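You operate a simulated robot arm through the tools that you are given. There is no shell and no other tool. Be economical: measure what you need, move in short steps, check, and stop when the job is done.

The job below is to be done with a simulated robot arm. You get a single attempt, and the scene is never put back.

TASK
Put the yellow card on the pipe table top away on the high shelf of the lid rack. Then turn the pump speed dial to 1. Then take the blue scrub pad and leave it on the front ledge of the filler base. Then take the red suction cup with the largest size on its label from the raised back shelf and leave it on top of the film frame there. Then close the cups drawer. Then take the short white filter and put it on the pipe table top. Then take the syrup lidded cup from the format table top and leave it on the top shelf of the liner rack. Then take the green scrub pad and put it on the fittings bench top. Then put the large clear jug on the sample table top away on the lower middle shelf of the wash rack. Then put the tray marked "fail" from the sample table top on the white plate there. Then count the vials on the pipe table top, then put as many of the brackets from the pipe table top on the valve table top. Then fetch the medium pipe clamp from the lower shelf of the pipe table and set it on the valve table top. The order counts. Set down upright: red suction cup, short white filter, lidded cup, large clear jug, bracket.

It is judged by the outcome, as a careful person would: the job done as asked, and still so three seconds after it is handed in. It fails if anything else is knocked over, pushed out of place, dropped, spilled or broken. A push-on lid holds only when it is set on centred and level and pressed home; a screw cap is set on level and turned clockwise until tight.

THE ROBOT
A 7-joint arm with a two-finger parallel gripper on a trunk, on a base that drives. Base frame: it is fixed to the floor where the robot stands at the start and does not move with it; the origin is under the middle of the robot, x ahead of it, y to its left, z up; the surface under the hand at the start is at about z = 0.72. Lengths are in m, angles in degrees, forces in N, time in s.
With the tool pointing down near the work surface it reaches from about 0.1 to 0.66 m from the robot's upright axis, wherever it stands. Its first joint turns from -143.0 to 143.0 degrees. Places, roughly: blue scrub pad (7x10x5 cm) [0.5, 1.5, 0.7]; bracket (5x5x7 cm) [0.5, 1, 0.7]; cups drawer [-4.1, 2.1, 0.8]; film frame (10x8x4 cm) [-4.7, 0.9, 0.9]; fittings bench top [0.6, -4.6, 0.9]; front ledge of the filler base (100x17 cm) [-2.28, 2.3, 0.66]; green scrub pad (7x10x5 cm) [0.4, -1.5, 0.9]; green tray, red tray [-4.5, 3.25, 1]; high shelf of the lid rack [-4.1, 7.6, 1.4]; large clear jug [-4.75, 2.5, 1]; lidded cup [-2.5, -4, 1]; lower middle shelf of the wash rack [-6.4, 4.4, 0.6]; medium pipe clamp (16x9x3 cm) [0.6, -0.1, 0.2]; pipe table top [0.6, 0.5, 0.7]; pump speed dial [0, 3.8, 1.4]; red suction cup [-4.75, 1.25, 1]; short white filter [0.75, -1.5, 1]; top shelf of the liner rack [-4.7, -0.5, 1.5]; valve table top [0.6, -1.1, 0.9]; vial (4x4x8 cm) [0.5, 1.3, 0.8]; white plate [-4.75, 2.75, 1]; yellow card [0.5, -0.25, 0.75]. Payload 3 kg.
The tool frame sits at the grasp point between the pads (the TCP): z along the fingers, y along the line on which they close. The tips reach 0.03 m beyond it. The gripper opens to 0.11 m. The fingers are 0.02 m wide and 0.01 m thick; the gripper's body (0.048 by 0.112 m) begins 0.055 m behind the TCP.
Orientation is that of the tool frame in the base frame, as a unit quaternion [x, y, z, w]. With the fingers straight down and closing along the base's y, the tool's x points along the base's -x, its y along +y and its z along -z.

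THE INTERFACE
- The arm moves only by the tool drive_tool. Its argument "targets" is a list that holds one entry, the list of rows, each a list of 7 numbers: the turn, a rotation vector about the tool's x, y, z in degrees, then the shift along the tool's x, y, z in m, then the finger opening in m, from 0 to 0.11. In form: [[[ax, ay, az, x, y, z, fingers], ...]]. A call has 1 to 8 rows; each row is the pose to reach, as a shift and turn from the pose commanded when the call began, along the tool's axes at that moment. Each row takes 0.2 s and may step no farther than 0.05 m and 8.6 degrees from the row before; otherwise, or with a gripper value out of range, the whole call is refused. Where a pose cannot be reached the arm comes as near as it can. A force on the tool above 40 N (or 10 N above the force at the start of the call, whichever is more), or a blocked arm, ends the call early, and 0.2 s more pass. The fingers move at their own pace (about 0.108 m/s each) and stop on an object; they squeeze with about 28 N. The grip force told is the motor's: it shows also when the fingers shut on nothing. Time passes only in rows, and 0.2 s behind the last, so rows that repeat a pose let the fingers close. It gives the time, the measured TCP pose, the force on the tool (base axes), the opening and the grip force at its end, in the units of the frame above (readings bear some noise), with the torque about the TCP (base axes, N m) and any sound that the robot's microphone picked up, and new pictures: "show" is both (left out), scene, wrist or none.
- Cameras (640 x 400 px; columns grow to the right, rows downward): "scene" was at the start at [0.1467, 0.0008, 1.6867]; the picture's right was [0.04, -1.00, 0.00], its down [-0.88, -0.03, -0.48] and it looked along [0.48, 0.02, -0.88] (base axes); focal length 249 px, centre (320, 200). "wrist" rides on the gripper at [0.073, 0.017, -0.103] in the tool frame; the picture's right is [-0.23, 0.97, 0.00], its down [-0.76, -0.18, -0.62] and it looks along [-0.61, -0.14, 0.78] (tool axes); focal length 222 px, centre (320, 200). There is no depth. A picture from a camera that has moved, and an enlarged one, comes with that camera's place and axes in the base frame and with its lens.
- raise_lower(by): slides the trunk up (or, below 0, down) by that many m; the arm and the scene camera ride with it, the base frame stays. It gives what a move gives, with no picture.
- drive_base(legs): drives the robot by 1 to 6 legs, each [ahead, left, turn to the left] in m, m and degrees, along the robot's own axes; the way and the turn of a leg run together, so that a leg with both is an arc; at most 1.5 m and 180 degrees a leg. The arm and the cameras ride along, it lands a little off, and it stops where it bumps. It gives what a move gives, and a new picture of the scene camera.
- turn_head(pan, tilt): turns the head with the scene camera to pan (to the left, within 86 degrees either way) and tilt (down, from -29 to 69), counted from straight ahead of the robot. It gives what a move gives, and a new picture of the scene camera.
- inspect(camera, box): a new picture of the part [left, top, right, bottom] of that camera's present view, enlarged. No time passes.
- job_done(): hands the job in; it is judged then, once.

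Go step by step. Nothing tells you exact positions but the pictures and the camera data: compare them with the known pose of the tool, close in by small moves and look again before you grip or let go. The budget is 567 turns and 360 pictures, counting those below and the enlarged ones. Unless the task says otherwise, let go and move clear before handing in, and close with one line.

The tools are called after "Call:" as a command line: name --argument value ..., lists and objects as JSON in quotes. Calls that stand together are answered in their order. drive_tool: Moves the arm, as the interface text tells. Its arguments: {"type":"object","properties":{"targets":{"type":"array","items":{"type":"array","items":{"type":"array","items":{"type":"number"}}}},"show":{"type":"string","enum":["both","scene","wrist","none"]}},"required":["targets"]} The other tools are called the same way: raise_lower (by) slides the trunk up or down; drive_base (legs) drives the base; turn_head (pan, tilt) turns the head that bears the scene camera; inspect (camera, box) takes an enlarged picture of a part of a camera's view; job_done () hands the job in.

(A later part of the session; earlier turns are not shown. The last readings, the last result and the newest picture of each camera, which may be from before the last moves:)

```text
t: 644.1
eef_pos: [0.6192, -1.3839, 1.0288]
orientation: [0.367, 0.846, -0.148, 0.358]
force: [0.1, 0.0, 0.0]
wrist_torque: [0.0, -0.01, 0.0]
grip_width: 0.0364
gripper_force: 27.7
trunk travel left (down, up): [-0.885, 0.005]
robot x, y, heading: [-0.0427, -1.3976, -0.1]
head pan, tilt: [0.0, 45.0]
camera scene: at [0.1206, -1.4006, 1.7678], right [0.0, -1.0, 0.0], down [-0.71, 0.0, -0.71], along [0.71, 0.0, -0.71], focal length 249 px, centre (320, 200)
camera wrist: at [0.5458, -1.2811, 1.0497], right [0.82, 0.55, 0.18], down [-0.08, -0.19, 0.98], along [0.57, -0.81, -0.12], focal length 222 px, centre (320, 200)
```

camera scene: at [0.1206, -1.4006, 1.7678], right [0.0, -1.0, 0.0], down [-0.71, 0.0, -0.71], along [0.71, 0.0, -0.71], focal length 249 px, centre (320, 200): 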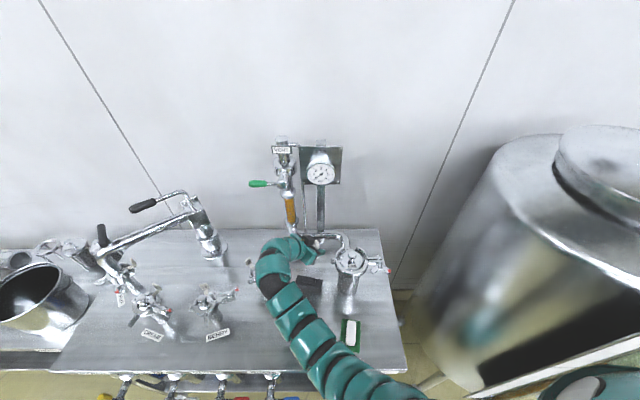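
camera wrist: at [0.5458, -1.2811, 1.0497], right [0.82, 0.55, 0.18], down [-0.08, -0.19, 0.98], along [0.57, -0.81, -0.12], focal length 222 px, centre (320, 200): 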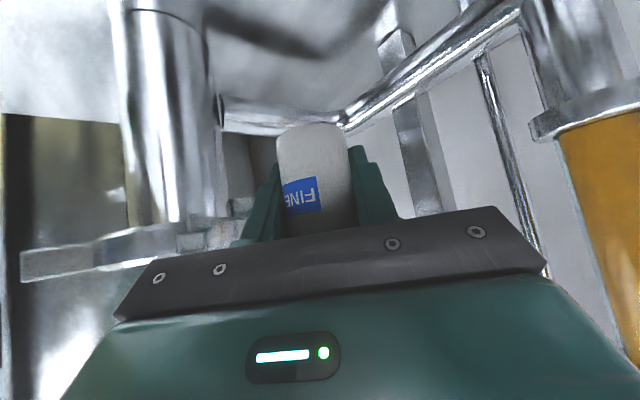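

I have the filter, upright in the grip. I back away, strafe north to the pipe table, and will set it on the free front strip.

Call:
drive_base --legs '[[-0.42, 0, 0], [0, 1.31, 0], [0.18, 0, 0]]'

Call:
inspect --camera "wrist" --box '[0, 0, 640, 400]'

```text
t: 654.1
eef_pos: [0.4094, -0.0738, 1.0276]
orientation: [0.38, 0.84, -0.153, 0.355]
force: [-0.1, 0.1, 0.6]
wrist_torque: [0.01, 0.0, 0.02]
grip_width: 0.0361
gripper_force: 28.1
trunk travel left (down, up): [-0.885, 0.005]
robot x, y, heading: [-0.2534, -0.0721, -2.0]
head pan, tilt: [0.0, 45.0]
camera scene: at [-0.0893, -0.075, 1.7675], right [-0.03, -1.0, 0.0], down [-0.71, 0.02, -0.71], along [0.71, -0.02, -0.71], focal length 249 px, centre (320, 200)
```

scene: 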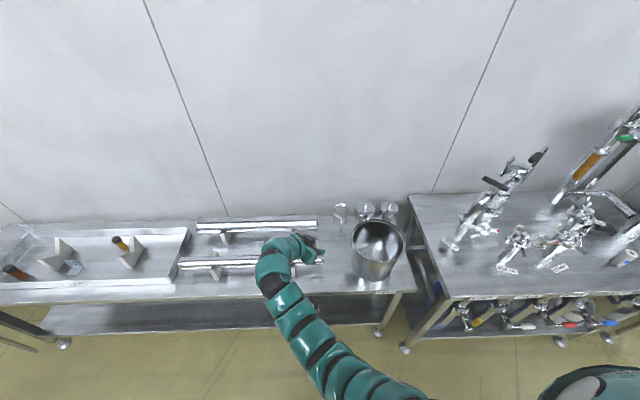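

```text
1.00 times, centred on (320, 200) of wrist (not enlarged: the box is as wide or as high as the picture)
camera zoom: at [0.3388, 0.0311, 1.0486], right [0.83, 0.53, 0.18], down [-0.08, -0.19, 0.98], along [0.55, -0.83, -0.12], focal length 222 px, centre (320, 200)
```

zoom: 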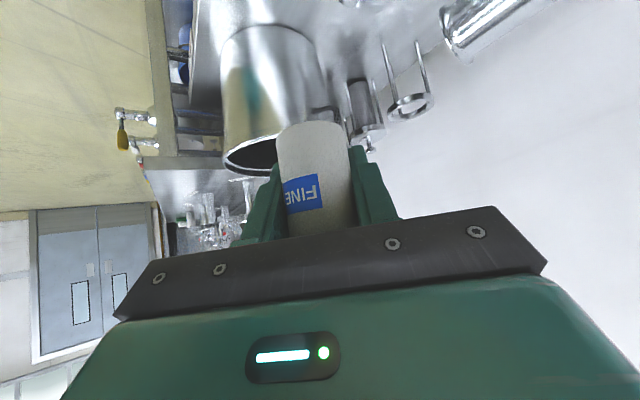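

Call:
raise_lower --by -0.2

Call:
drive_tool --targets '[[[0, 0, 0, 0.0143, 0, 0.014, 0.02], [0, 0, 0, 0.025, 0, 0.0245, 0.02], [0, 0, 0, 0.0321, 0, 0.0315, 0.02], [0, 0, 0, 0.0385, 0, 0.0378, 0.02]]]'

```text
t: 656.3
eef_pos: [0.407, -0.0732, 0.8294]
orientation: [0.381, 0.839, -0.154, 0.356]
force: [-0.5, 0.3, -0.3]
wrist_torque: [-0.01, -0.01, 0.02]
grip_width: 0.0364
gripper_force: 28.2
trunk travel left (down, up): [-0.685, 0.205]
robot x, y, heading: [-0.2545, -0.0683, -2.2]
head pan, tilt: [0.0, 45.0]
```

```text
t: 657.3
eef_pos: [0.4075, -0.0721, 0.7737]
orientation: [0.381, 0.84, -0.153, 0.356]
force: [0.6, 0.7, -0.3]
wrist_torque: [0.03, -0.03, -0.02]
grip_width: 0.0363
gripper_force: 28.3
trunk travel left (down, up): [-0.685, 0.205]
robot x, y, heading: [-0.2557, -0.0665, -2.4]
head pan, tilt: [0.0, 45.0]
camera scene: at [-0.0907, -0.0749, 1.5677], right [-0.03, -1.0, 0.0], down [-0.71, 0.02, -0.71], along [0.71, -0.02, -0.71], focal length 249 px, centre (320, 200)
camera wrist: at [0.3384, 0.032, 0.7945], right [0.83, 0.53, 0.18], down [-0.09, -0.19, 0.98], along [0.55, -0.83, -0.11], focal length 222 px, centre (320, 200)
```

scene: 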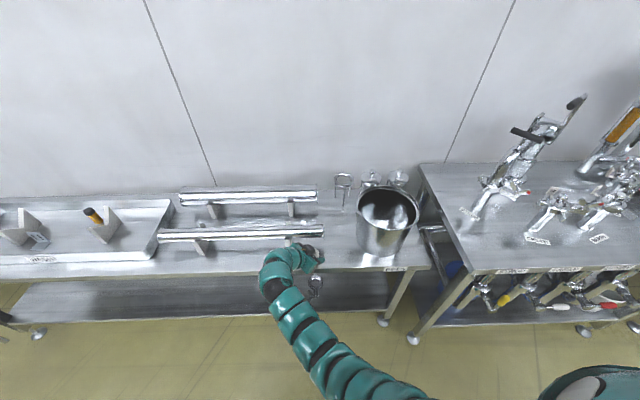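
wrist: 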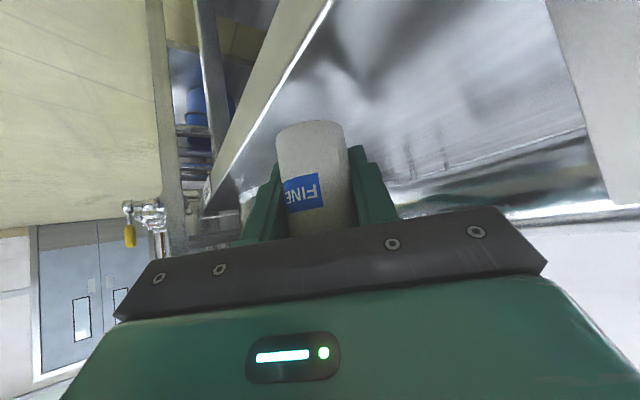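

The table's front edge is at x≈0.39, so this spot is too near it. I move the filter in to about (0.457, -0.14), past the pipe end, then lower.

Call:
drive_tool --targets '[[[0, 0, 0, -0.014, 0, -0.014, 0.02], [0, 0, 0, -0.044, -0.004, 0.016, 0.02], [0, 0, 0, -0.074, -0.009, 0.047, 0.02], [0, 0, 0, -0.064, -0.009, 0.057, 0.02], [0, 0, 0, -0.06, -0.009, 0.061, 0.02], [0, 0, 0, -0.057, -0.009, 0.064, 0.02], [0, 0, 0, -0.054, -0.009, 0.067, 0.02]]]' --show "wrist"

```text
t: 658.9
eef_pos: [0.4575, -0.1426, 0.7659]
orientation: [0.38, 0.84, -0.153, 0.356]
force: [-0.2, 0.8, 0.4]
wrist_torque: [0.0, -0.03, -0.02]
grip_width: 0.0361
gripper_force: 27.8
trunk travel left (down, up): [-0.685, 0.205]
robot x, y, heading: [-0.251, -0.0698, -1.9]
head pan, tilt: [0.0, 45.0]
camera wrist: at [0.388, -0.0375, 0.7867], right [0.83, 0.53, 0.18], down [-0.09, -0.19, 0.98], along [0.55, -0.83, -0.11], focal length 222 px, centre (320, 200)
```

wrist: 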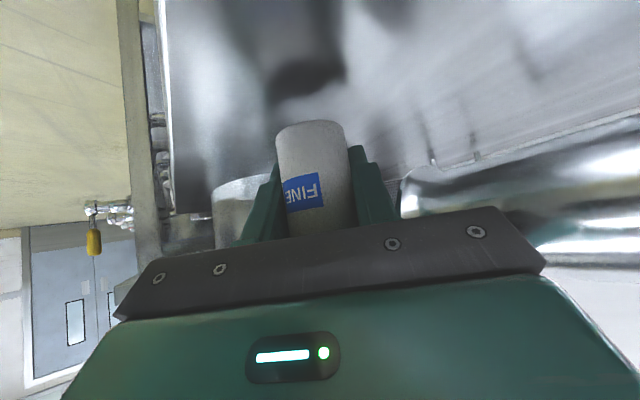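

Call:
drive_tool --targets '[[[0, 0, 0, 0.0028, 0, 0.0028, 0.02], [0, 0, 0, 0.005, 0, 0.005, 0.02], [0, 0, 0, 0.007, 0, 0.007, 0.02], [0, 0, 0, 0.009, 0, 0.009, 0.02]]]' --show "none"

```text
t: 659.9
eef_pos: [0.4589, -0.1441, 0.7532]
orientation: [0.382, 0.839, -0.154, 0.355]
force: [0.6, 0.9, -0.9]
wrist_torque: [-0.02, 0.01, 0.02]
grip_width: 0.036
gripper_force: 28.1
trunk travel left (down, up): [-0.685, 0.205]
robot x, y, heading: [-0.2572, -0.0663, -2.0]
head pan, tilt: [0.0, 45.0]
```

Call:
inspect --camera "wrist" --box '[220, 60, 420, 220]'

```text
2.50 times, centred on (320, 140) of wrist
camera zoom: at [0.3888, -0.0386, 0.774], right [0.83, 0.53, 0.18], down [-0.09, -0.19, 0.98], along [0.55, -0.83, -0.11], focal length 555 px, centre (320, 350)
```

zoom: 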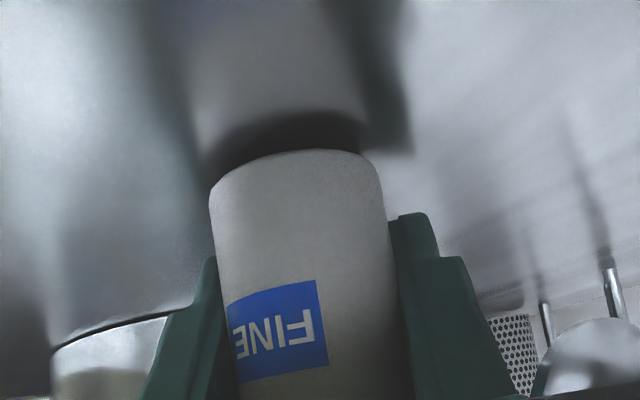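

Call:
drive_tool --targets '[[[0, 0, 0, 0.0014, 0, 0.0014, 0.02], [0, 0, 0, 0.0028, 0, 0.0028, 0.02], [0, 0, 0, 0.004, 0, 0.004, 0.02]]]' --show "none"

```text
t: 660.7
eef_pos: [0.4601, -0.1425, 0.7494]
orientation: [0.381, 0.839, -0.152, 0.358]
force: [-5.9, -0.4, 13.7]
wrist_torque: [-0.11, 0.11, 0.13]
grip_width: 0.0361
gripper_force: 28.1
trunk travel left (down, up): [-0.685, 0.205]
robot x, y, heading: [-0.2563, -0.0677, -2.1]
head pan, tilt: [0.0, 45.0]
```

Contact. I release and withdraw along the tool axis.

Call:
drive_tool --targets '[[[0, 0, 0, 0, 0, 0, 0.045], [0, 0, 0, 0, 0, 0, 0.054], [0, 0, 0, 0, 0, -0.02, 0.054], [0, 0, 0, 0, 0, -0.06, 0.054], [0, 0, 0, 0, 0, -0.1, 0.054], [0, 0, 0, 0, 0, -0.14, 0.06], [0, 0, 0, 0, 0, -0.18, 0.06]]]' --show "wrist"

```text
t: 662.3
eef_pos: [0.3704, -0.0486, 0.8743]
orientation: [0.381, 0.84, -0.153, 0.356]
force: [-0.6, 0.9, 0.8]
wrist_torque: [0.0, 0.03, -0.01]
grip_width: 0.0599
gripper_force: 0.0
trunk travel left (down, up): [-0.685, 0.205]
robot x, y, heading: [-0.2518, -0.07, -1.9]
head pan, tilt: [0.0, 45.0]
camera wrist: at [0.3013, 0.0558, 0.8947], right [0.83, 0.53, 0.18], down [-0.09, -0.19, 0.98], along [0.55, -0.83, -0.12], focal length 222 px, centre (320, 200)
```

wrist: 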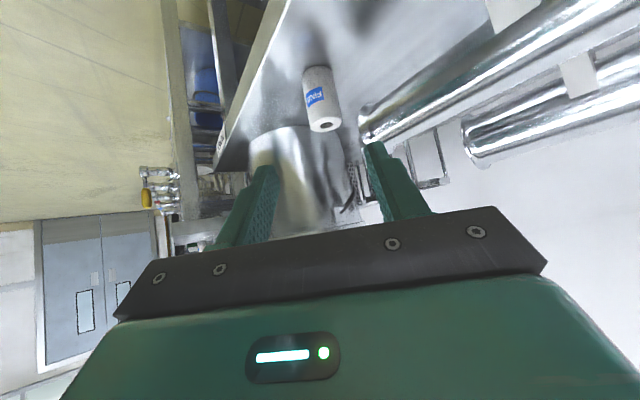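

The filter stands on the pipe table. Next the syrup cup: I raise the trunk, back off, and square the tool forward again.

Call:
raise_lower --by 0.14

Call:
drive_base --legs '[[-0.3, 0, 2]]'

Call:
drive_tool --targets '[[[-5.6, 0.1, -5.7, 0, 0, 0, 0.09], [-11.3, 0.3, -11.5, 0, 0, 0, 0.09], [-16.9, 0.4, -17.2, 0, 0, 0, 0.09], [-22.5, 0.6, -23, 0, 0, 0, 0.09], [-28.2, 0.7, -28.7, 0, 0, 0, 0.09], [-33.8, 0.9, -34.5, 0, 0, 0, 0.09]]]' --show "none"

```text
t: 663.9
eef_pos: [0.3716, -0.0501, 1.0125]
orientation: [0.381, 0.84, -0.154, 0.355]
force: [-0.3, -0.3, -0.5]
wrist_torque: [0.03, 0.0, 0.0]
grip_width: 0.0596
gripper_force: 0.1
trunk travel left (down, up): [-0.825, 0.065]
robot x, y, heading: [-0.2577, -0.0683, -2.1]
head pan, tilt: [0.0, 45.0]
```

```text
t: 666.0
eef_pos: [0.0715, -0.0212, 1.0128]
orientation: [0.365, 0.846, -0.147, 0.36]
force: [0.4, 0.6, 0.0]
wrist_torque: [-0.01, -0.05, -0.01]
grip_width: 0.06
gripper_force: 0.1
trunk travel left (down, up): [-0.825, 0.065]
robot x, y, heading: [-0.5486, -0.0634, 0.4]
head pan, tilt: [0.0, 45.0]
camera scene: at [-0.3898, -0.0641, 1.7078], right [0.0, -1.0, 0.0], down [-0.71, 0.0, -0.71], along [0.71, 0.0, -0.71], focal length 249 px, centre (320, 200)
```

scene: 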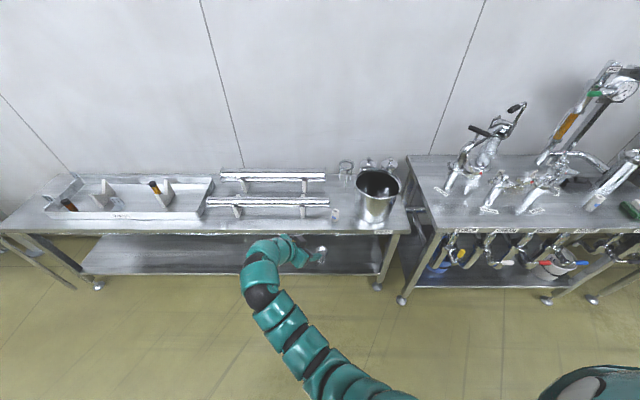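

```text
t: 667.4
eef_pos: [0.0736, -0.0211, 1.0138]
orientation: [-0.017, 0.924, 0.006, 0.382]
force: [0.0, 0.3, -0.1]
wrist_torque: [0.03, 0.01, 0.03]
grip_width: 0.0899
gripper_force: 0.1
trunk travel left (down, up): [-0.825, 0.065]
robot x, y, heading: [-0.5469, -0.0616, 0.2]
head pan, tilt: [0.0, 45.0]
```

Call:
drive_base --legs '[[0, 0, -90.2], [1.5, 0, 0], [1.5, 0, 0], [1.15, 0, 0], [0, 0, -90], [0, 0.5, 0]]'

Call:
turn_head --pan -20 --tilt 25

```text
t: 697.7
eef_pos: [-1.4551, -4.7482, 1.0117]
orientation: [0.924, -0.02, -0.383, -0.009]
force: [0.6, -0.5, 0.4]
wrist_torque: [-0.02, 0.01, -0.04]
grip_width: 0.09
gripper_force: 0.0
trunk travel left (down, up): [-0.825, 0.065]
robot x, y, heading: [-0.8291, -4.7541, 175.8]
head pan, tilt: [0.0, 45.0]
camera scene: at [-0.9893, -4.7455, 1.7077], right [0.07, 1.0, 0.0], down [0.71, -0.05, -0.71], along [-0.7, 0.05, -0.71], focal length 249 px, centre (320, 200)
```

scene: 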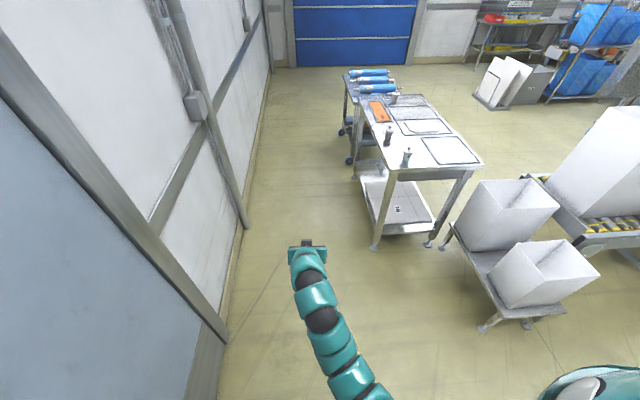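

```text
t: 698.5
eef_pos: [-1.4554, -4.7473, 1.0131]
orientation: [0.924, -0.02, -0.383, -0.009]
force: [0.6, 0.0, 0.3]
wrist_torque: [0.01, 0.02, -0.04]
grip_width: 0.0898
gripper_force: 0.0
trunk travel left (down, up): [-0.825, 0.065]
robot x, y, heading: [-0.8312, -4.7519, 175.8]
head pan, tilt: [-20.0, 25.0]
camera scene: at [-0.9921, -4.713, 1.7382], right [0.41, 0.91, 0.0], down [0.39, -0.17, -0.91], along [-0.83, 0.37, -0.42], focal length 249 px, centre (320, 200)
```

scene: 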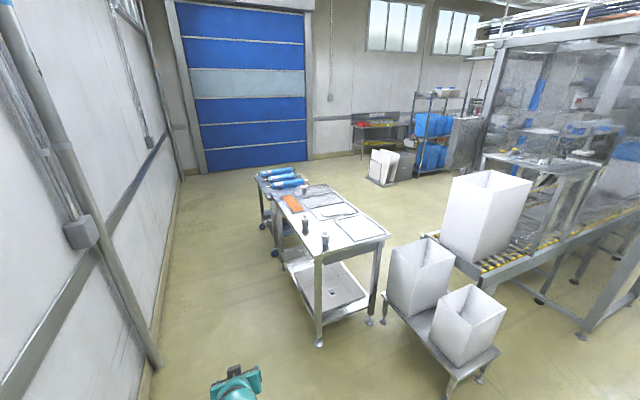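

Call:
inspect --camera "scene" --box '[260, 170, 400, 260]'

```text
4.44 times, centred on (330, 215) of scene
camera zoom: at [-0.9921, -4.713, 1.7382], right [0.41, 0.91, 0.0], down [0.39, -0.17, -0.91], along [-0.83, 0.37, -0.42], focal length 1108 px, centre (276, 133)
```

zoom: 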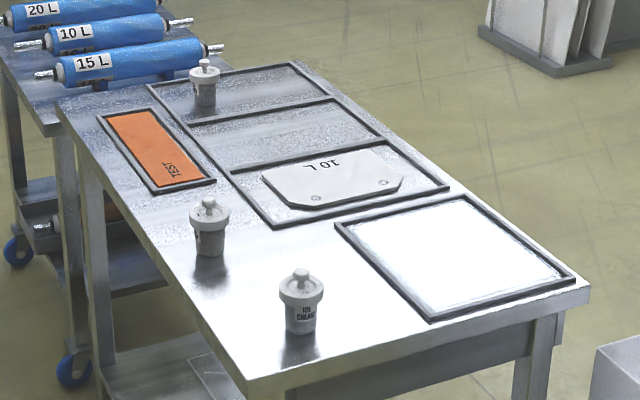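

I raise the hand, then move along the passage to read the cup labels.

Call:
raise_lower --by 0.06

Call:
drive_tool --targets '[[[0, 0, 0, -0.028, 0, -0.028, 0.09], [0, 0, 0, -0.056, 0, -0.056, 0.09], [0, 0, 0, -0.07, 0, -0.09, 0.09], [0, 0, 0, -0.08, 0, -0.125, 0.09]]]' --show "none"

Call:
drive_base --legs '[[1.45, 0.0, 4.2], [0, 0, -90]]'

Call:
turn_head --pan 0 --tilt 40

```text
t: 699.5
eef_pos: [-1.4559, -4.7478, 1.0733]
orientation: [0.924, -0.019, -0.383, -0.008]
force: [-0.2, 0.2, -0.6]
wrist_torque: [0.02, 0.01, 0.01]
grip_width: 0.09
gripper_force: 0.0
trunk travel left (down, up): [-0.885, 0.005]
robot x, y, heading: [-0.8301, -4.754, 175.7]
head pan, tilt: [-20.0, 25.0]
```

```text
t: 700.5
eef_pos: [-1.4225, -4.7511, 1.2161]
orientation: [0.924, -0.019, -0.382, -0.009]
force: [0.1, -0.4, -0.6]
wrist_torque: [-0.01, -0.03, 0.01]
grip_width: 0.0902
gripper_force: 0.0
trunk travel left (down, up): [-0.885, 0.005]
robot x, y, heading: [-0.8341, -4.7521, 175.9]
head pan, tilt: [-20.0, 25.0]
```

```text
t: 711.7
eef_pos: [-2.3395, -4.1062, 1.2162]
orientation: [0.662, -0.645, -0.274, -0.267]
force: [-0.4, -0.5, 0.0]
wrist_torque: [0.01, -0.01, 0.01]
grip_width: 0.0899
gripper_force: 0.0
trunk travel left (down, up): [-0.885, 0.005]
robot x, y, heading: [-2.3069, -4.7019, 89.4]
head pan, tilt: [-20.0, 25.0]
camera scene: at [-2.2707, -4.5353, 1.7983], right [0.94, -0.35, 0.0], down [-0.15, -0.4, -0.91], along [0.32, 0.85, -0.42], focal length 249 px, centre (320, 200)
```

scene: 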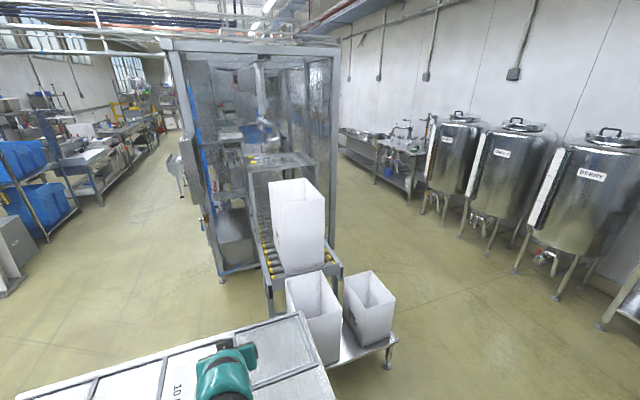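

```text
t: 712.5
eef_pos: [-2.3395, -4.106, 1.2163]
orientation: [0.662, -0.644, -0.274, -0.266]
force: [0.2, 0.4, 0.0]
wrist_torque: [0.01, 0.02, -0.02]
grip_width: 0.0901
gripper_force: 0.1
trunk travel left (down, up): [-0.885, 0.005]
robot x, y, heading: [-2.3111, -4.7048, 89.7]
head pan, tilt: [0.0, 40.0]
camera scene: at [-2.3023, -4.5365, 1.775], right [1.0, -0.01, 0.0], down [-0.01, -0.64, -0.77], along [0.01, 0.77, -0.64], focal length 249 px, centre (320, 200)
```

scene: 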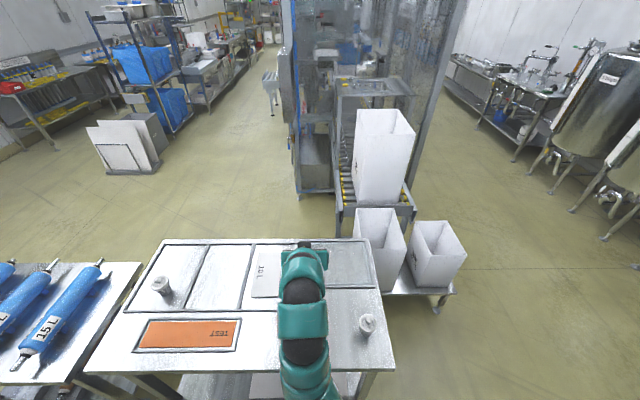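

Call:
inspect --camera "scene" --box '[330, 295, 410, 350]'

Call:
inspect --camera "scene" --box '[130, 260, 210, 315]'

Call:
inspect --camera "wrist" --box '[0, 0, 640, 400]'

```text
7.27 times, centred on (370, 322) of scene
camera zoom: at [-2.3023, -4.5365, 1.775], right [1.0, -0.01, 0.0], down [-0.01, -0.64, -0.77], along [0.01, 0.77, -0.64], focal length 1813 px, centre (-44, -691)
```

zoom: 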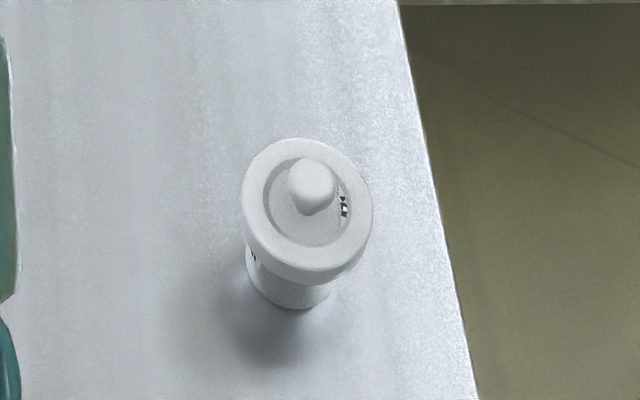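

```text
7.27 times, centred on (170, 288) of scene
camera zoom: at [-2.3023, -4.5365, 1.775], right [1.0, -0.01, 0.0], down [-0.01, -0.64, -0.77], along [0.01, 0.77, -0.64], focal length 1813 px, centre (1411, -436)
```

zoom: 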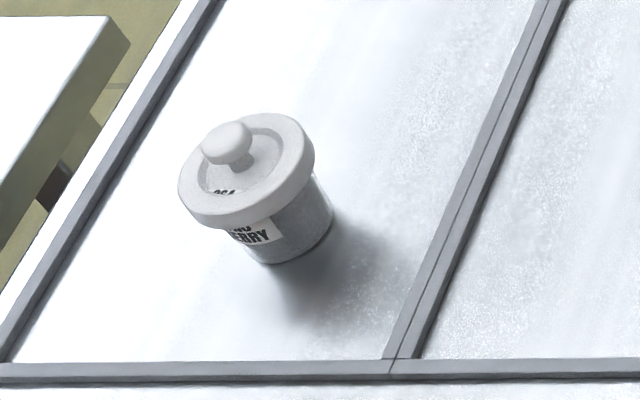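

```text
1.00 times, centred on (320, 200) of wrist (not enlarged: the box is as wide or as high as the picture)
camera zoom: at [-2.3529, -4.2308, 1.2377], right [-0.98, 0.14, 0.16], down [0.17, 0.1, 0.98], along [0.12, 0.99, -0.12], focal length 222 px, centre (320, 200)
```

zoom: 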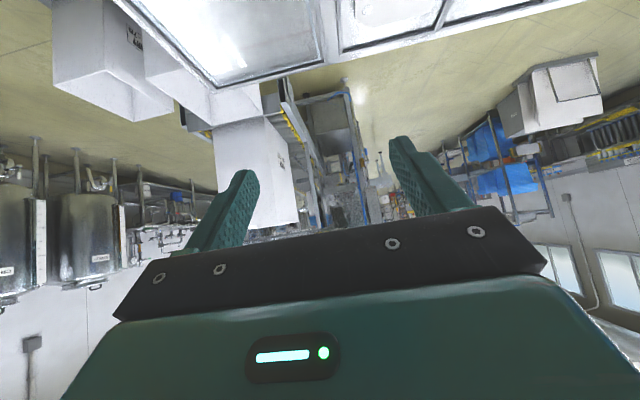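

BERRY and CREAM are the outer cups, so the middle one at about (-2.38, -4.21) is SYRUP. I back the base slightly to get working distance and look at it with the wrist camera.

Call:
drive_base --legs '[[-0.17, 0.0, 0.3]]'

Call:
drive_tool --targets '[[[0, 0, 0, 0.02, 0.02, -0.01, 0.09], [0, 0, 0, 0.045, 0.035, -0.01, 0.09], [0, 0, 0, 0.075, 0.035, 0.0, 0.09], [0, 0, 0, 0.1, 0.035, 0.02, 0.09]]]'

```text
t: 714.0
eef_pos: [-2.3433, -4.2796, 1.2158]
orientation: [0.664, -0.642, -0.275, -0.266]
force: [0.3, -0.2, 0.3]
wrist_torque: [-0.02, 0.0, -0.01]
grip_width: 0.09
gripper_force: 0.0
trunk travel left (down, up): [-0.885, 0.005]
robot x, y, heading: [-2.3054, -4.8706, 89.9]
head pan, tilt: [0.0, 40.0]
camera scene: at [-2.304, -4.711, 1.7751], right [1.0, 0.0, 0.0], down [0.0, -0.64, -0.77], along [0.0, 0.77, -0.64], focal length 249 px, centre (320, 200)
```

scene: 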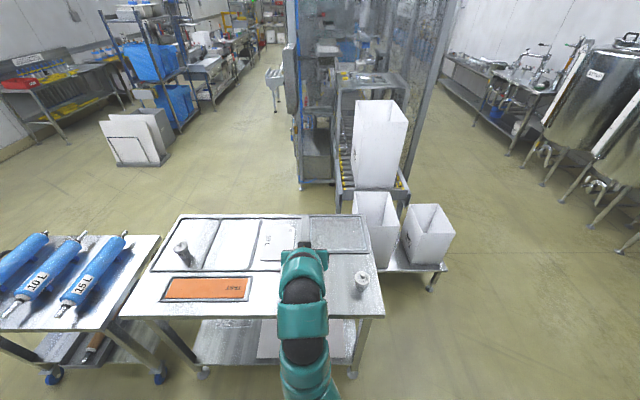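

```text
t: 715.0
eef_pos: [-2.3759, -4.338, 1.1283]
orientation: [0.663, -0.643, -0.275, -0.267]
force: [0.8, -0.1, 0.9]
wrist_torque: [0.0, 0.0, -0.05]
grip_width: 0.0902
gripper_force: 0.0
trunk travel left (down, up): [-0.885, 0.005]
robot x, y, heading: [-2.3078, -4.8718, 89.7]
head pan, tilt: [0.0, 40.0]
camera scene: at [-2.3036, -4.7094, 1.775], right [1.0, 0.0, 0.0], down [0.0, -0.64, -0.77], along [0.0, 0.77, -0.64], focal length 249 px, centre (320, 200)
camera wrist: at [-2.3875, -4.4615, 1.1516], right [-0.98, 0.13, 0.16], down [0.18, 0.1, 0.98], along [0.11, 0.99, -0.12], focal length 222 px, centre (320, 200)
```

scene: 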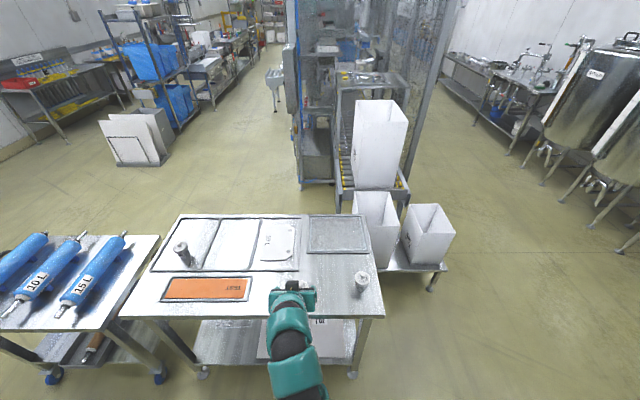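
wrist: 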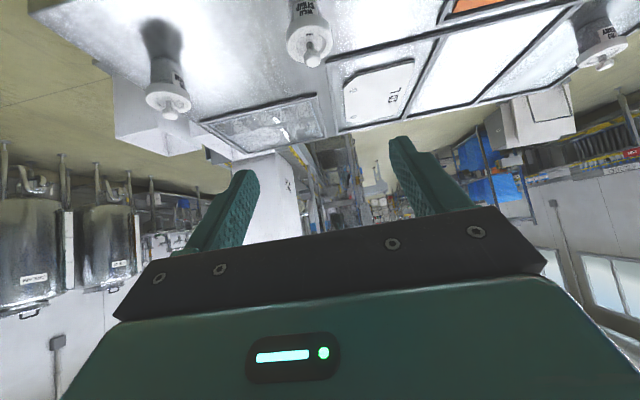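

Call:
inspect --camera "wrist" --box '[250, 0, 370, 80]'

```text
5.00 times, centred on (310, 40) of wrist
camera zoom: at [-2.3875, -4.4615, 1.1516], right [-0.98, 0.13, 0.16], down [0.18, 0.1, 0.98], along [0.11, 0.99, -0.12], focal length 1111 px, centre (370, 1000)
```

zoom: 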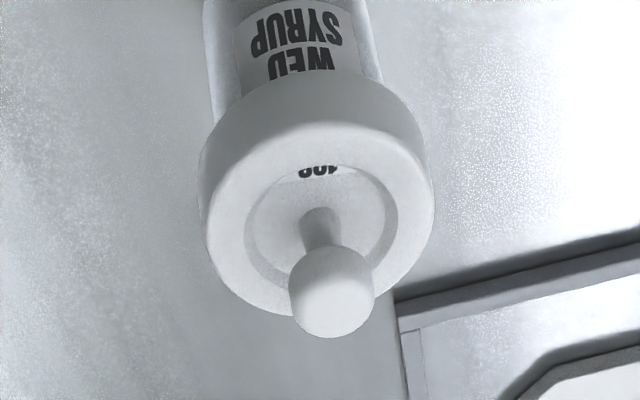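

Label reads SYRUP. The cup is at (-2.380, -4.211); I descend around its body below the lid.

Call:
drive_tool --targets '[[[0, 0, 0, 0.014, 0.001, 0.043, 0.09], [0, 0, 0, 0.028, 0.002, 0.086, 0.09], [0, 0, 0, 0.042, 0.003, 0.129, 0.09], [0, 0, 0, 0.056, 0.004, 0.172, 0.09], [0, 0, 0, 0.07, 0.004, 0.215, 0.09]]]' --show "wrist"

```text
t: 716.2
eef_pos: [-2.3851, -4.2332, 0.9263]
orientation: [0.663, -0.644, -0.274, -0.266]
force: [-0.2, 0.0, 0.4]
wrist_torque: [0.01, -0.02, -0.02]
grip_width: 0.0902
gripper_force: 0.0
trunk travel left (down, up): [-0.885, 0.005]
robot x, y, heading: [-2.3012, -4.8731, 89.9]
head pan, tilt: [0.0, 40.0]
camera wrist: at [-2.3971, -4.3579, 0.9489], right [-0.98, 0.13, 0.16], down [0.17, 0.1, 0.98], along [0.11, 0.99, -0.12], focal length 222 px, centre (320, 200)
```

wrist: 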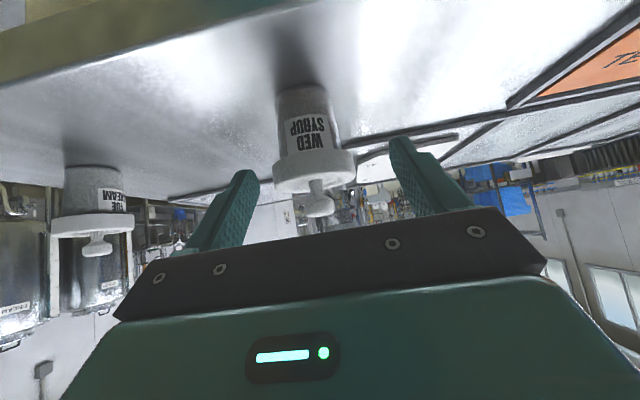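

Call:
drive_tool --targets '[[[0, 0, 0, 0.006, -0.001, 0.025, 0.09], [0, 0, 0, 0.0106, -0.002, 0.046, 0.09], [0, 0, 0, 0.0106, -0.002, 0.046, 0.03], [0, 0, 0, 0.0106, -0.002, 0.046, 0.03], [0, 0, 0, 0.0106, -0.002, 0.046, 0.03]]]' --show "wrist"

```text
t: 717.4
eef_pos: [-2.3825, -4.2102, 0.8869]
orientation: [0.663, -0.643, -0.275, -0.266]
force: [-0.5, -0.1, -0.1]
wrist_torque: [-0.04, 0.0, -0.01]
grip_width: 0.0458
gripper_force: 27.9
trunk travel left (down, up): [-0.885, 0.005]
robot x, y, heading: [-2.3056, -4.8729, 89.7]
head pan, tilt: [0.0, 40.0]
camera wrist: at [-2.3954, -4.3339, 0.9093], right [-0.98, 0.13, 0.16], down [0.17, 0.1, 0.98], along [0.11, 0.99, -0.12], focal length 222 px, centre (320, 200)
```

wrist: 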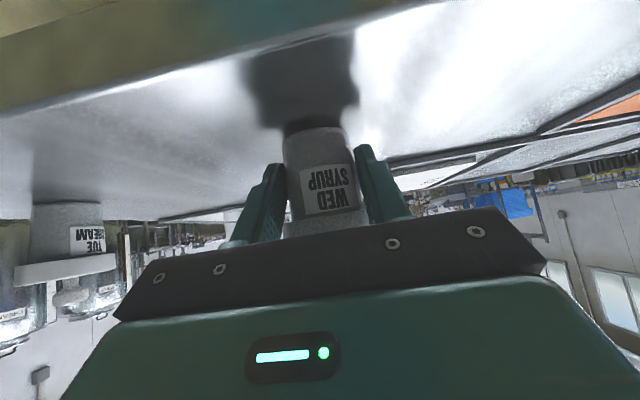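

Gripped on the body. I lift straight up.

Call:
drive_tool --targets '[[[0, 0, 0, -0.02, 0, -0.02, 0.03], [0, 0, 0, -0.05, 0, -0.05, 0.03], [0, 0, 0, -0.085, 0, -0.085, 0.03], [0, 0, 0, -0.12, 0, -0.12, 0.03], [0, 0, 0, -0.155, 0, -0.155, 0.03], [0, 0, 0, -0.19, 0, -0.19, 0.03], [0, 0, 0, -0.22, 0, -0.22, 0.03]]]' --show "wrist"

```text
t: 719.0
eef_pos: [-2.3838, -4.2091, 1.1977]
orientation: [0.663, -0.643, -0.274, -0.267]
force: [-0.7, 0.2, -1.2]
wrist_torque: [-0.02, -0.03, 0.01]
grip_width: 0.0455
gripper_force: 28.0
trunk travel left (down, up): [-0.885, 0.005]
robot x, y, heading: [-2.3049, -4.8704, 89.9]
head pan, tilt: [0.0, 40.0]
camera wrist: at [-2.3965, -4.3333, 1.2207], right [-0.98, 0.13, 0.16], down [0.17, 0.1, 0.98], along [0.11, 0.99, -0.12], focal length 222 px, centre (320, 200)
```

wrist: 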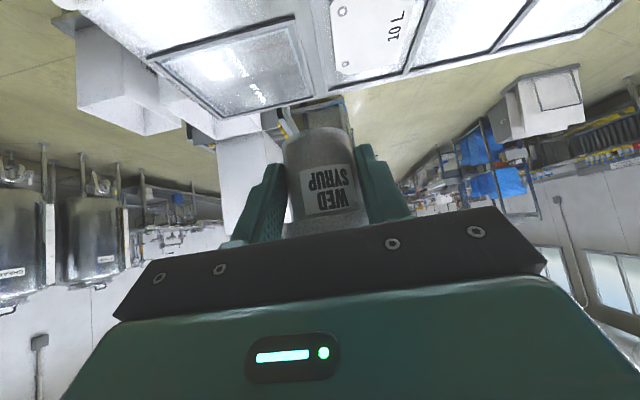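

The syrup cup is lifted. I drive west and then north toward the liner rack.

Call:
drive_base --legs '[[0, 0, 90], [0, -0.15, 0], [1.4, 0, 0], [0.85, 0, 0], [0, 0, -90], [1.4, 0, 0]]'

Call:
turn_head --pan 0 --tilt 12

```text
t: 745.3
eef_pos: [-4.8078, -2.681, 1.1974]
orientation: [0.685, -0.619, -0.284, -0.257]
force: [0.5, -0.5, -0.7]
wrist_torque: [-0.03, -0.02, -0.02]
grip_width: 0.0453
gripper_force: 28.1
trunk travel left (down, up): [-0.885, 0.005]
robot x, y, heading: [-4.6848, -3.335, 93.8]
head pan, tilt: [0.0, 40.0]
camera scene: at [-4.6936, -3.1736, 1.7749], right [1.0, 0.07, 0.0], down [0.04, -0.64, -0.77], along [-0.05, 0.76, -0.64], focal length 249 px, centre (320, 200)
```

scene: 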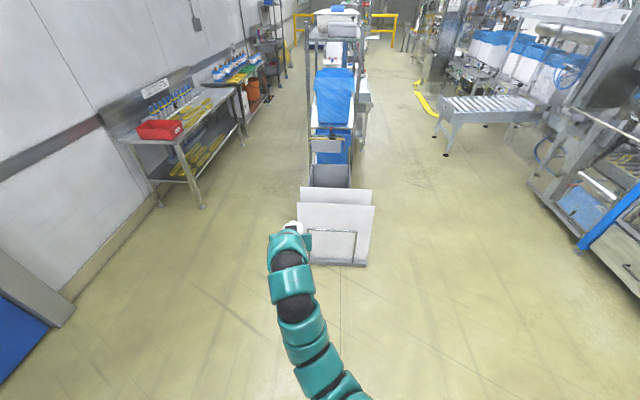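

```text
t: 746.2
eef_pos: [-4.8085, -2.6816, 1.198]
orientation: [0.685, -0.62, -0.284, -0.257]
force: [-0.1, 0.2, -1.6]
wrist_torque: [-0.03, -0.04, 0.04]
grip_width: 0.0451
gripper_force: 27.7
trunk travel left (down, up): [-0.885, 0.005]
robot x, y, heading: [-4.6831, -3.3389, 93.9]
head pan, tilt: [0.0, 12.0]
camera scene: at [-4.6942, -3.1657, 1.8193], right [1.0, 0.07, 0.0], down [0.01, -0.21, -0.98], along [-0.07, 0.98, -0.21], focal length 249 px, centre (320, 200)
```

scene: 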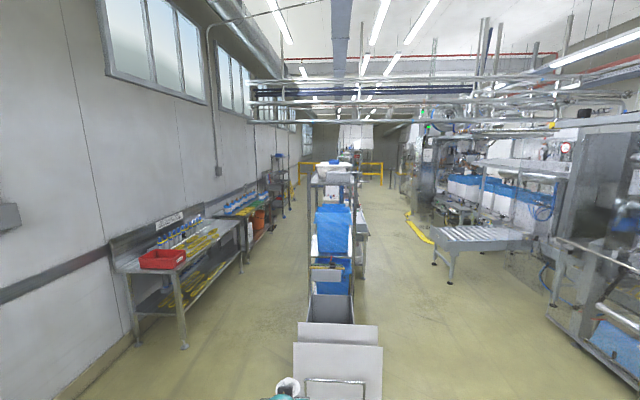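

Call:
drive_base --legs '[[0.3, -0.93, -3.9], [1.5, 0, 0], [0.9, 0, 0]]'

Call:
turn_head --pan 70 --tilt 10

```text
t: 762.5
eef_pos: [-3.8283, 0.0247, 1.1974]
orientation: [0.658, -0.648, -0.272, -0.269]
force: [-0.2, 0.2, -1.9]
wrist_torque: [-0.02, -0.01, 0.02]
grip_width: 0.0452
gripper_force: 28.1
trunk travel left (down, up): [-0.885, 0.005]
robot x, y, heading: [-3.7634, -0.6381, 89.1]
head pan, tilt: [0.0, 12.0]
camera scene: at [-3.7549, -0.467, 1.8193], right [1.0, -0.02, 0.0], down [0.0, -0.21, -0.98], along [0.01, 0.98, -0.21], focal length 249 px, centre (320, 200)
```

scene: 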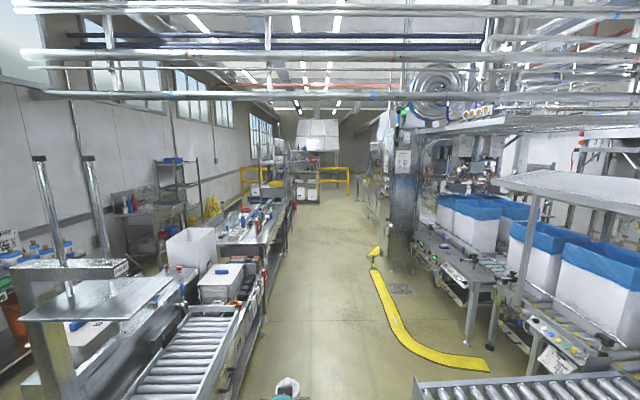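

```text
t: 763.9
eef_pos: [-3.8288, 0.0247, 1.1972]
orientation: [0.658, -0.648, -0.273, -0.269]
force: [0.3, -0.8, -0.4]
wrist_torque: [-0.05, -0.04, -0.02]
grip_width: 0.0451
gripper_force: 28.4
trunk travel left (down, up): [-0.885, 0.005]
robot x, y, heading: [-3.7618, -0.64, 89.3]
head pan, tilt: [70.0, 10.0]
camera scene: at [-3.8432, -0.5275, 1.8226], right [0.36, 0.93, 0.0], down [0.16, -0.06, -0.98], along [-0.92, 0.35, -0.17], focal length 249 px, centre (320, 200)
```

scene: 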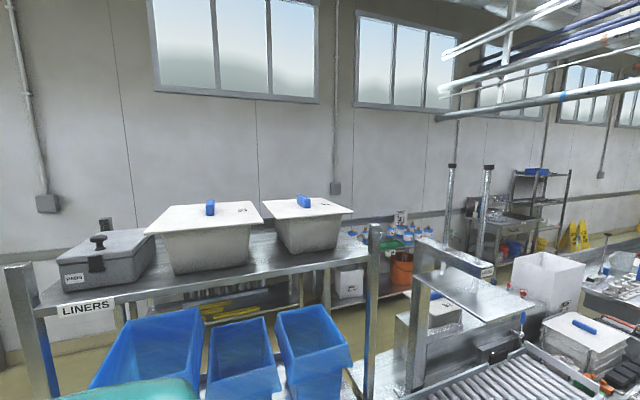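

Call:
inspect --camera "scene" --box '[0, 180, 400, 340]'

```text
1.60 times, centred on (200, 260) of scene
camera zoom: at [-3.8432, -0.5275, 1.8226], right [0.36, 0.93, 0.0], down [0.16, -0.06, -0.98], along [-0.92, 0.35, -0.17], focal length 399 px, centre (512, 104)
```

zoom: 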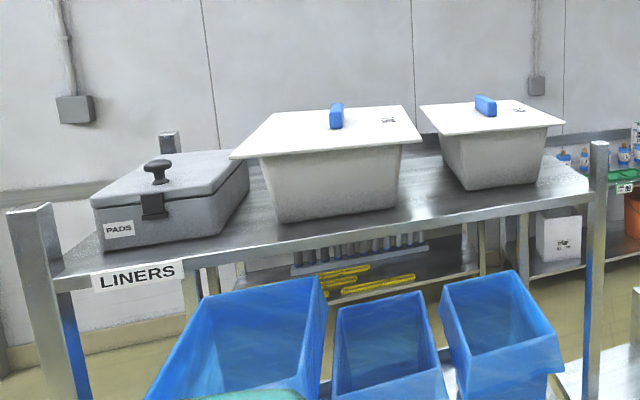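

The top shelf has a free gap between the two tubs at about (-4.565, -0.415). I turn to face it.

Call:
drive_base --legs '[[0, 0, 90.7], [0, -0.27, 0]]'

Call:
drive_tool --targets '[[[0, 0, 0, -0.035, 0, -0.035, 0.03], [0, 0, 0, -0.07, 0, -0.07, 0.03], [0, 0, 0, -0.105, 0, -0.105, 0.03], [0, 0, 0, -0.14, 0, -0.14, 0.03], [0, 0, 0, -0.175, 0, -0.175, 0.03], [0, 0, 0, -0.21, 0, -0.21, 0.03], [0, 0, 0, -0.245, 0, -0.245, 0.03], [0, 0, 0, -0.275, 0, -0.275, 0.03]]]'

```text
t: 769.7
eef_pos: [-4.4218, -0.4377, 1.1983]
orientation: [0.923, 0.014, -0.383, 0.005]
force: [0.2, 0.2, 0.4]
wrist_torque: [-0.02, 0.01, 0.01]
grip_width: 0.0452
gripper_force: 28.2
trunk travel left (down, up): [-0.885, 0.005]
robot x, y, heading: [-3.7585, -0.3637, 179.6]
head pan, tilt: [70.0, 10.0]
camera scene: at [-3.8692, -0.4491, 1.8227], right [-0.94, 0.35, 0.0], down [0.06, 0.16, -0.98], along [-0.34, -0.92, -0.17], focal length 249 px, centre (320, 200)
```

scene: 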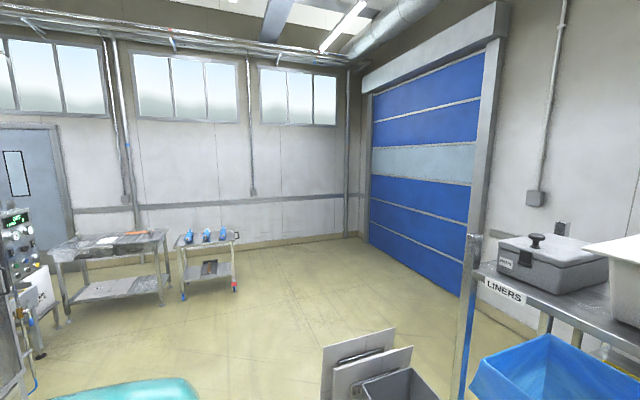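

```text
t: 771.5
eef_pos: [-4.418, -0.4367, 1.4773]
orientation: [0.923, 0.013, -0.385, 0.006]
force: [-0.5, -0.1, -1.4]
wrist_torque: [-0.02, -0.02, 0.02]
grip_width: 0.0452
gripper_force: 28.0
out of reach, approached as far as the arm can: row 6, 7, 8
trunk travel left (down, up): [-0.885, 0.005]
robot x, y, heading: [-3.7596, -0.3612, 179.8]
head pan, tilt: [70.0, 10.0]
camera scene: at [-3.8693, -0.4493, 1.8227], right [-0.94, 0.35, 0.0], down [0.06, 0.16, -0.98], along [-0.34, -0.92, -0.17], focal length 249 px, centre (320, 200)
camera wrist: at [-4.2933, -0.4489, 1.4992], right [-0.13, -0.98, 0.16], down [-0.1, 0.17, 0.98], along [-0.99, 0.11, -0.12], focal length 222 px, centre (320, 200)
```

scene: 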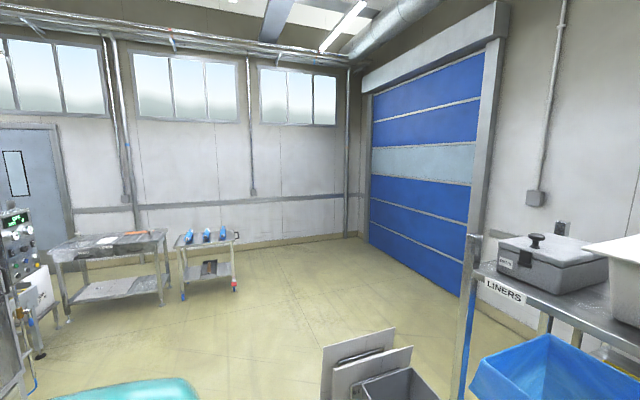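
wrist: 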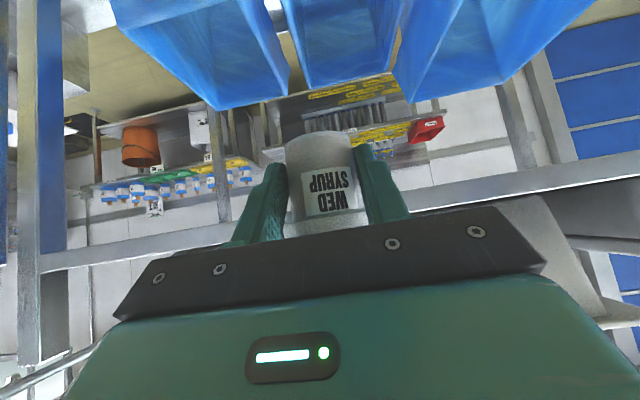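

At this tilt the arm tops out at z≈1.48. I back the base a little and test whether reaching further out allows more height.

Call:
drive_base --legs '[[-0.22, 0, 0]]'

Call:
drive_tool --targets '[[[0, 0, 0, -0.04, 0, 0.0, 0.03], [0, 0, 0, -0.08, 0, 0.0, 0.03], [0, 0, 0, -0.12, 0, 0.0, 0.03], [0, 0, 0, -0.16, 0, 0.0, 0.03]]]' --show "none"

```text
t: 773.2
eef_pos: [-4.1972, -0.4379, 1.4792]
orientation: [0.922, 0.013, -0.386, 0.005]
force: [-0.2, -0.3, -0.2]
wrist_torque: [-0.01, -0.05, -0.01]
grip_width: 0.0452
gripper_force: 28.1
trunk travel left (down, up): [-0.885, 0.005]
robot x, y, heading: [-3.5359, -0.3627, 179.8]
head pan, tilt: [70.0, 10.0]
camera scene: at [-3.6483, -0.4512, 1.8227], right [-0.94, 0.35, 0.0], down [0.06, 0.16, -0.98], along [-0.34, -0.92, -0.17], focal length 249 px, centre (320, 200)
```

scene: 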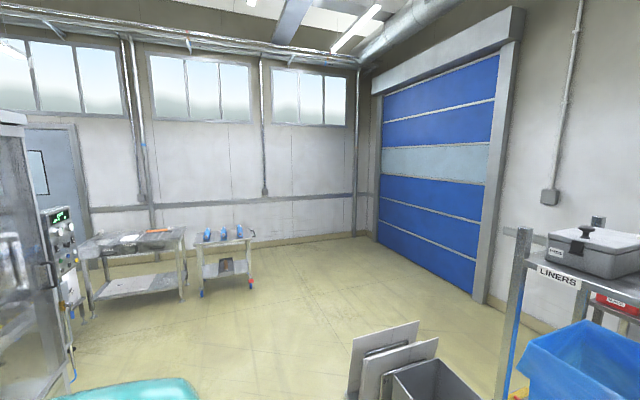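

```text
t: 774.2
eef_pos: [-4.306, -0.4472, 1.5954]
orientation: [0.922, 0.014, -0.387, 0.003]
force: [0.9, -2.0, 1.4]
wrist_torque: [0.12, -0.03, -0.1]
grip_width: 0.0445
gripper_force: 27.6
out of reach, approached as far as the arm can: row 1, 2
trunk travel left (down, up): [-0.885, 0.005]
robot x, y, heading: [-3.5385, -0.3638, 180.0]
head pan, tilt: [70.0, 10.0]
```

Further out the arm reaches z≈1.6 at this tilt. I drive forward so the cup hovers over the shelf gap, then check.

Call:
drive_base --legs '[[0.2, -0.04, 0]]'

Call:
turn_head --pan 0 --tilt 25

Call:
inspect --camera "wrist" --box '[0, 0, 640, 400]'

```text
t: 775.8
eef_pos: [-4.5126, -0.4022, 1.5912]
orientation: [0.922, 0.015, -0.386, 0.006]
force: [-0.7, 0.5, -0.9]
wrist_torque: [-0.01, -0.03, -0.01]
grip_width: 0.0449
gripper_force: 28.4
trunk travel left (down, up): [-0.885, 0.005]
robot x, y, heading: [-3.7379, -0.3237, 179.8]
head pan, tilt: [70.0, 10.0]
camera scene: at [-3.8508, -0.4109, 1.8226], right [-0.94, 0.34, 0.0], down [0.06, 0.16, -0.98], along [-0.34, -0.93, -0.17], focal length 249 px, centre (320, 200)
```

scene: 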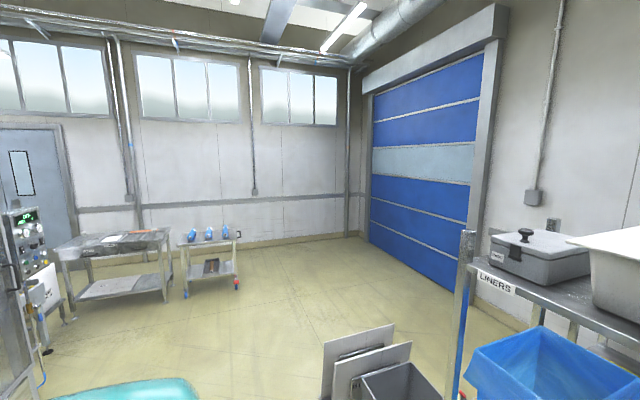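

```text
t: 777.2
eef_pos: [-4.5117, -0.403, 1.5922]
orientation: [0.923, 0.016, -0.385, 0.006]
force: [-0.5, -0.5, -0.8]
wrist_torque: [-0.01, -0.01, -0.02]
grip_width: 0.0448
gripper_force: 27.7
trunk travel left (down, up): [-0.885, 0.005]
robot x, y, heading: [-3.7402, -0.3221, 179.8]
head pan, tilt: [0.0, 25.0]
camera scene: at [-3.9106, -0.3238, 1.7983], right [0.0, 1.0, 0.0], down [0.42, 0.0, -0.91], along [-0.91, 0.0, -0.42], focal length 249 px, centre (320, 200)
```

scene: 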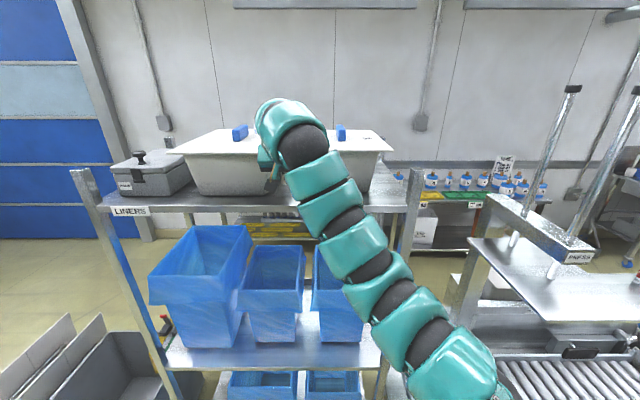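

```text
1.00 times, centred on (320, 200) of wrist (not enlarged: the box is as wide or as high as the picture)
camera zoom: at [-4.3866, -0.4148, 1.6134], right [-0.13, -0.98, 0.16], down [-0.1, 0.17, 0.98], along [-0.99, 0.11, -0.12], focal length 222 px, centre (320, 200)
```

zoom: 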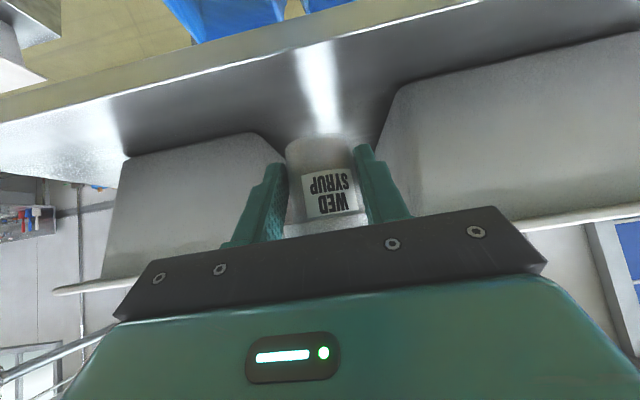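

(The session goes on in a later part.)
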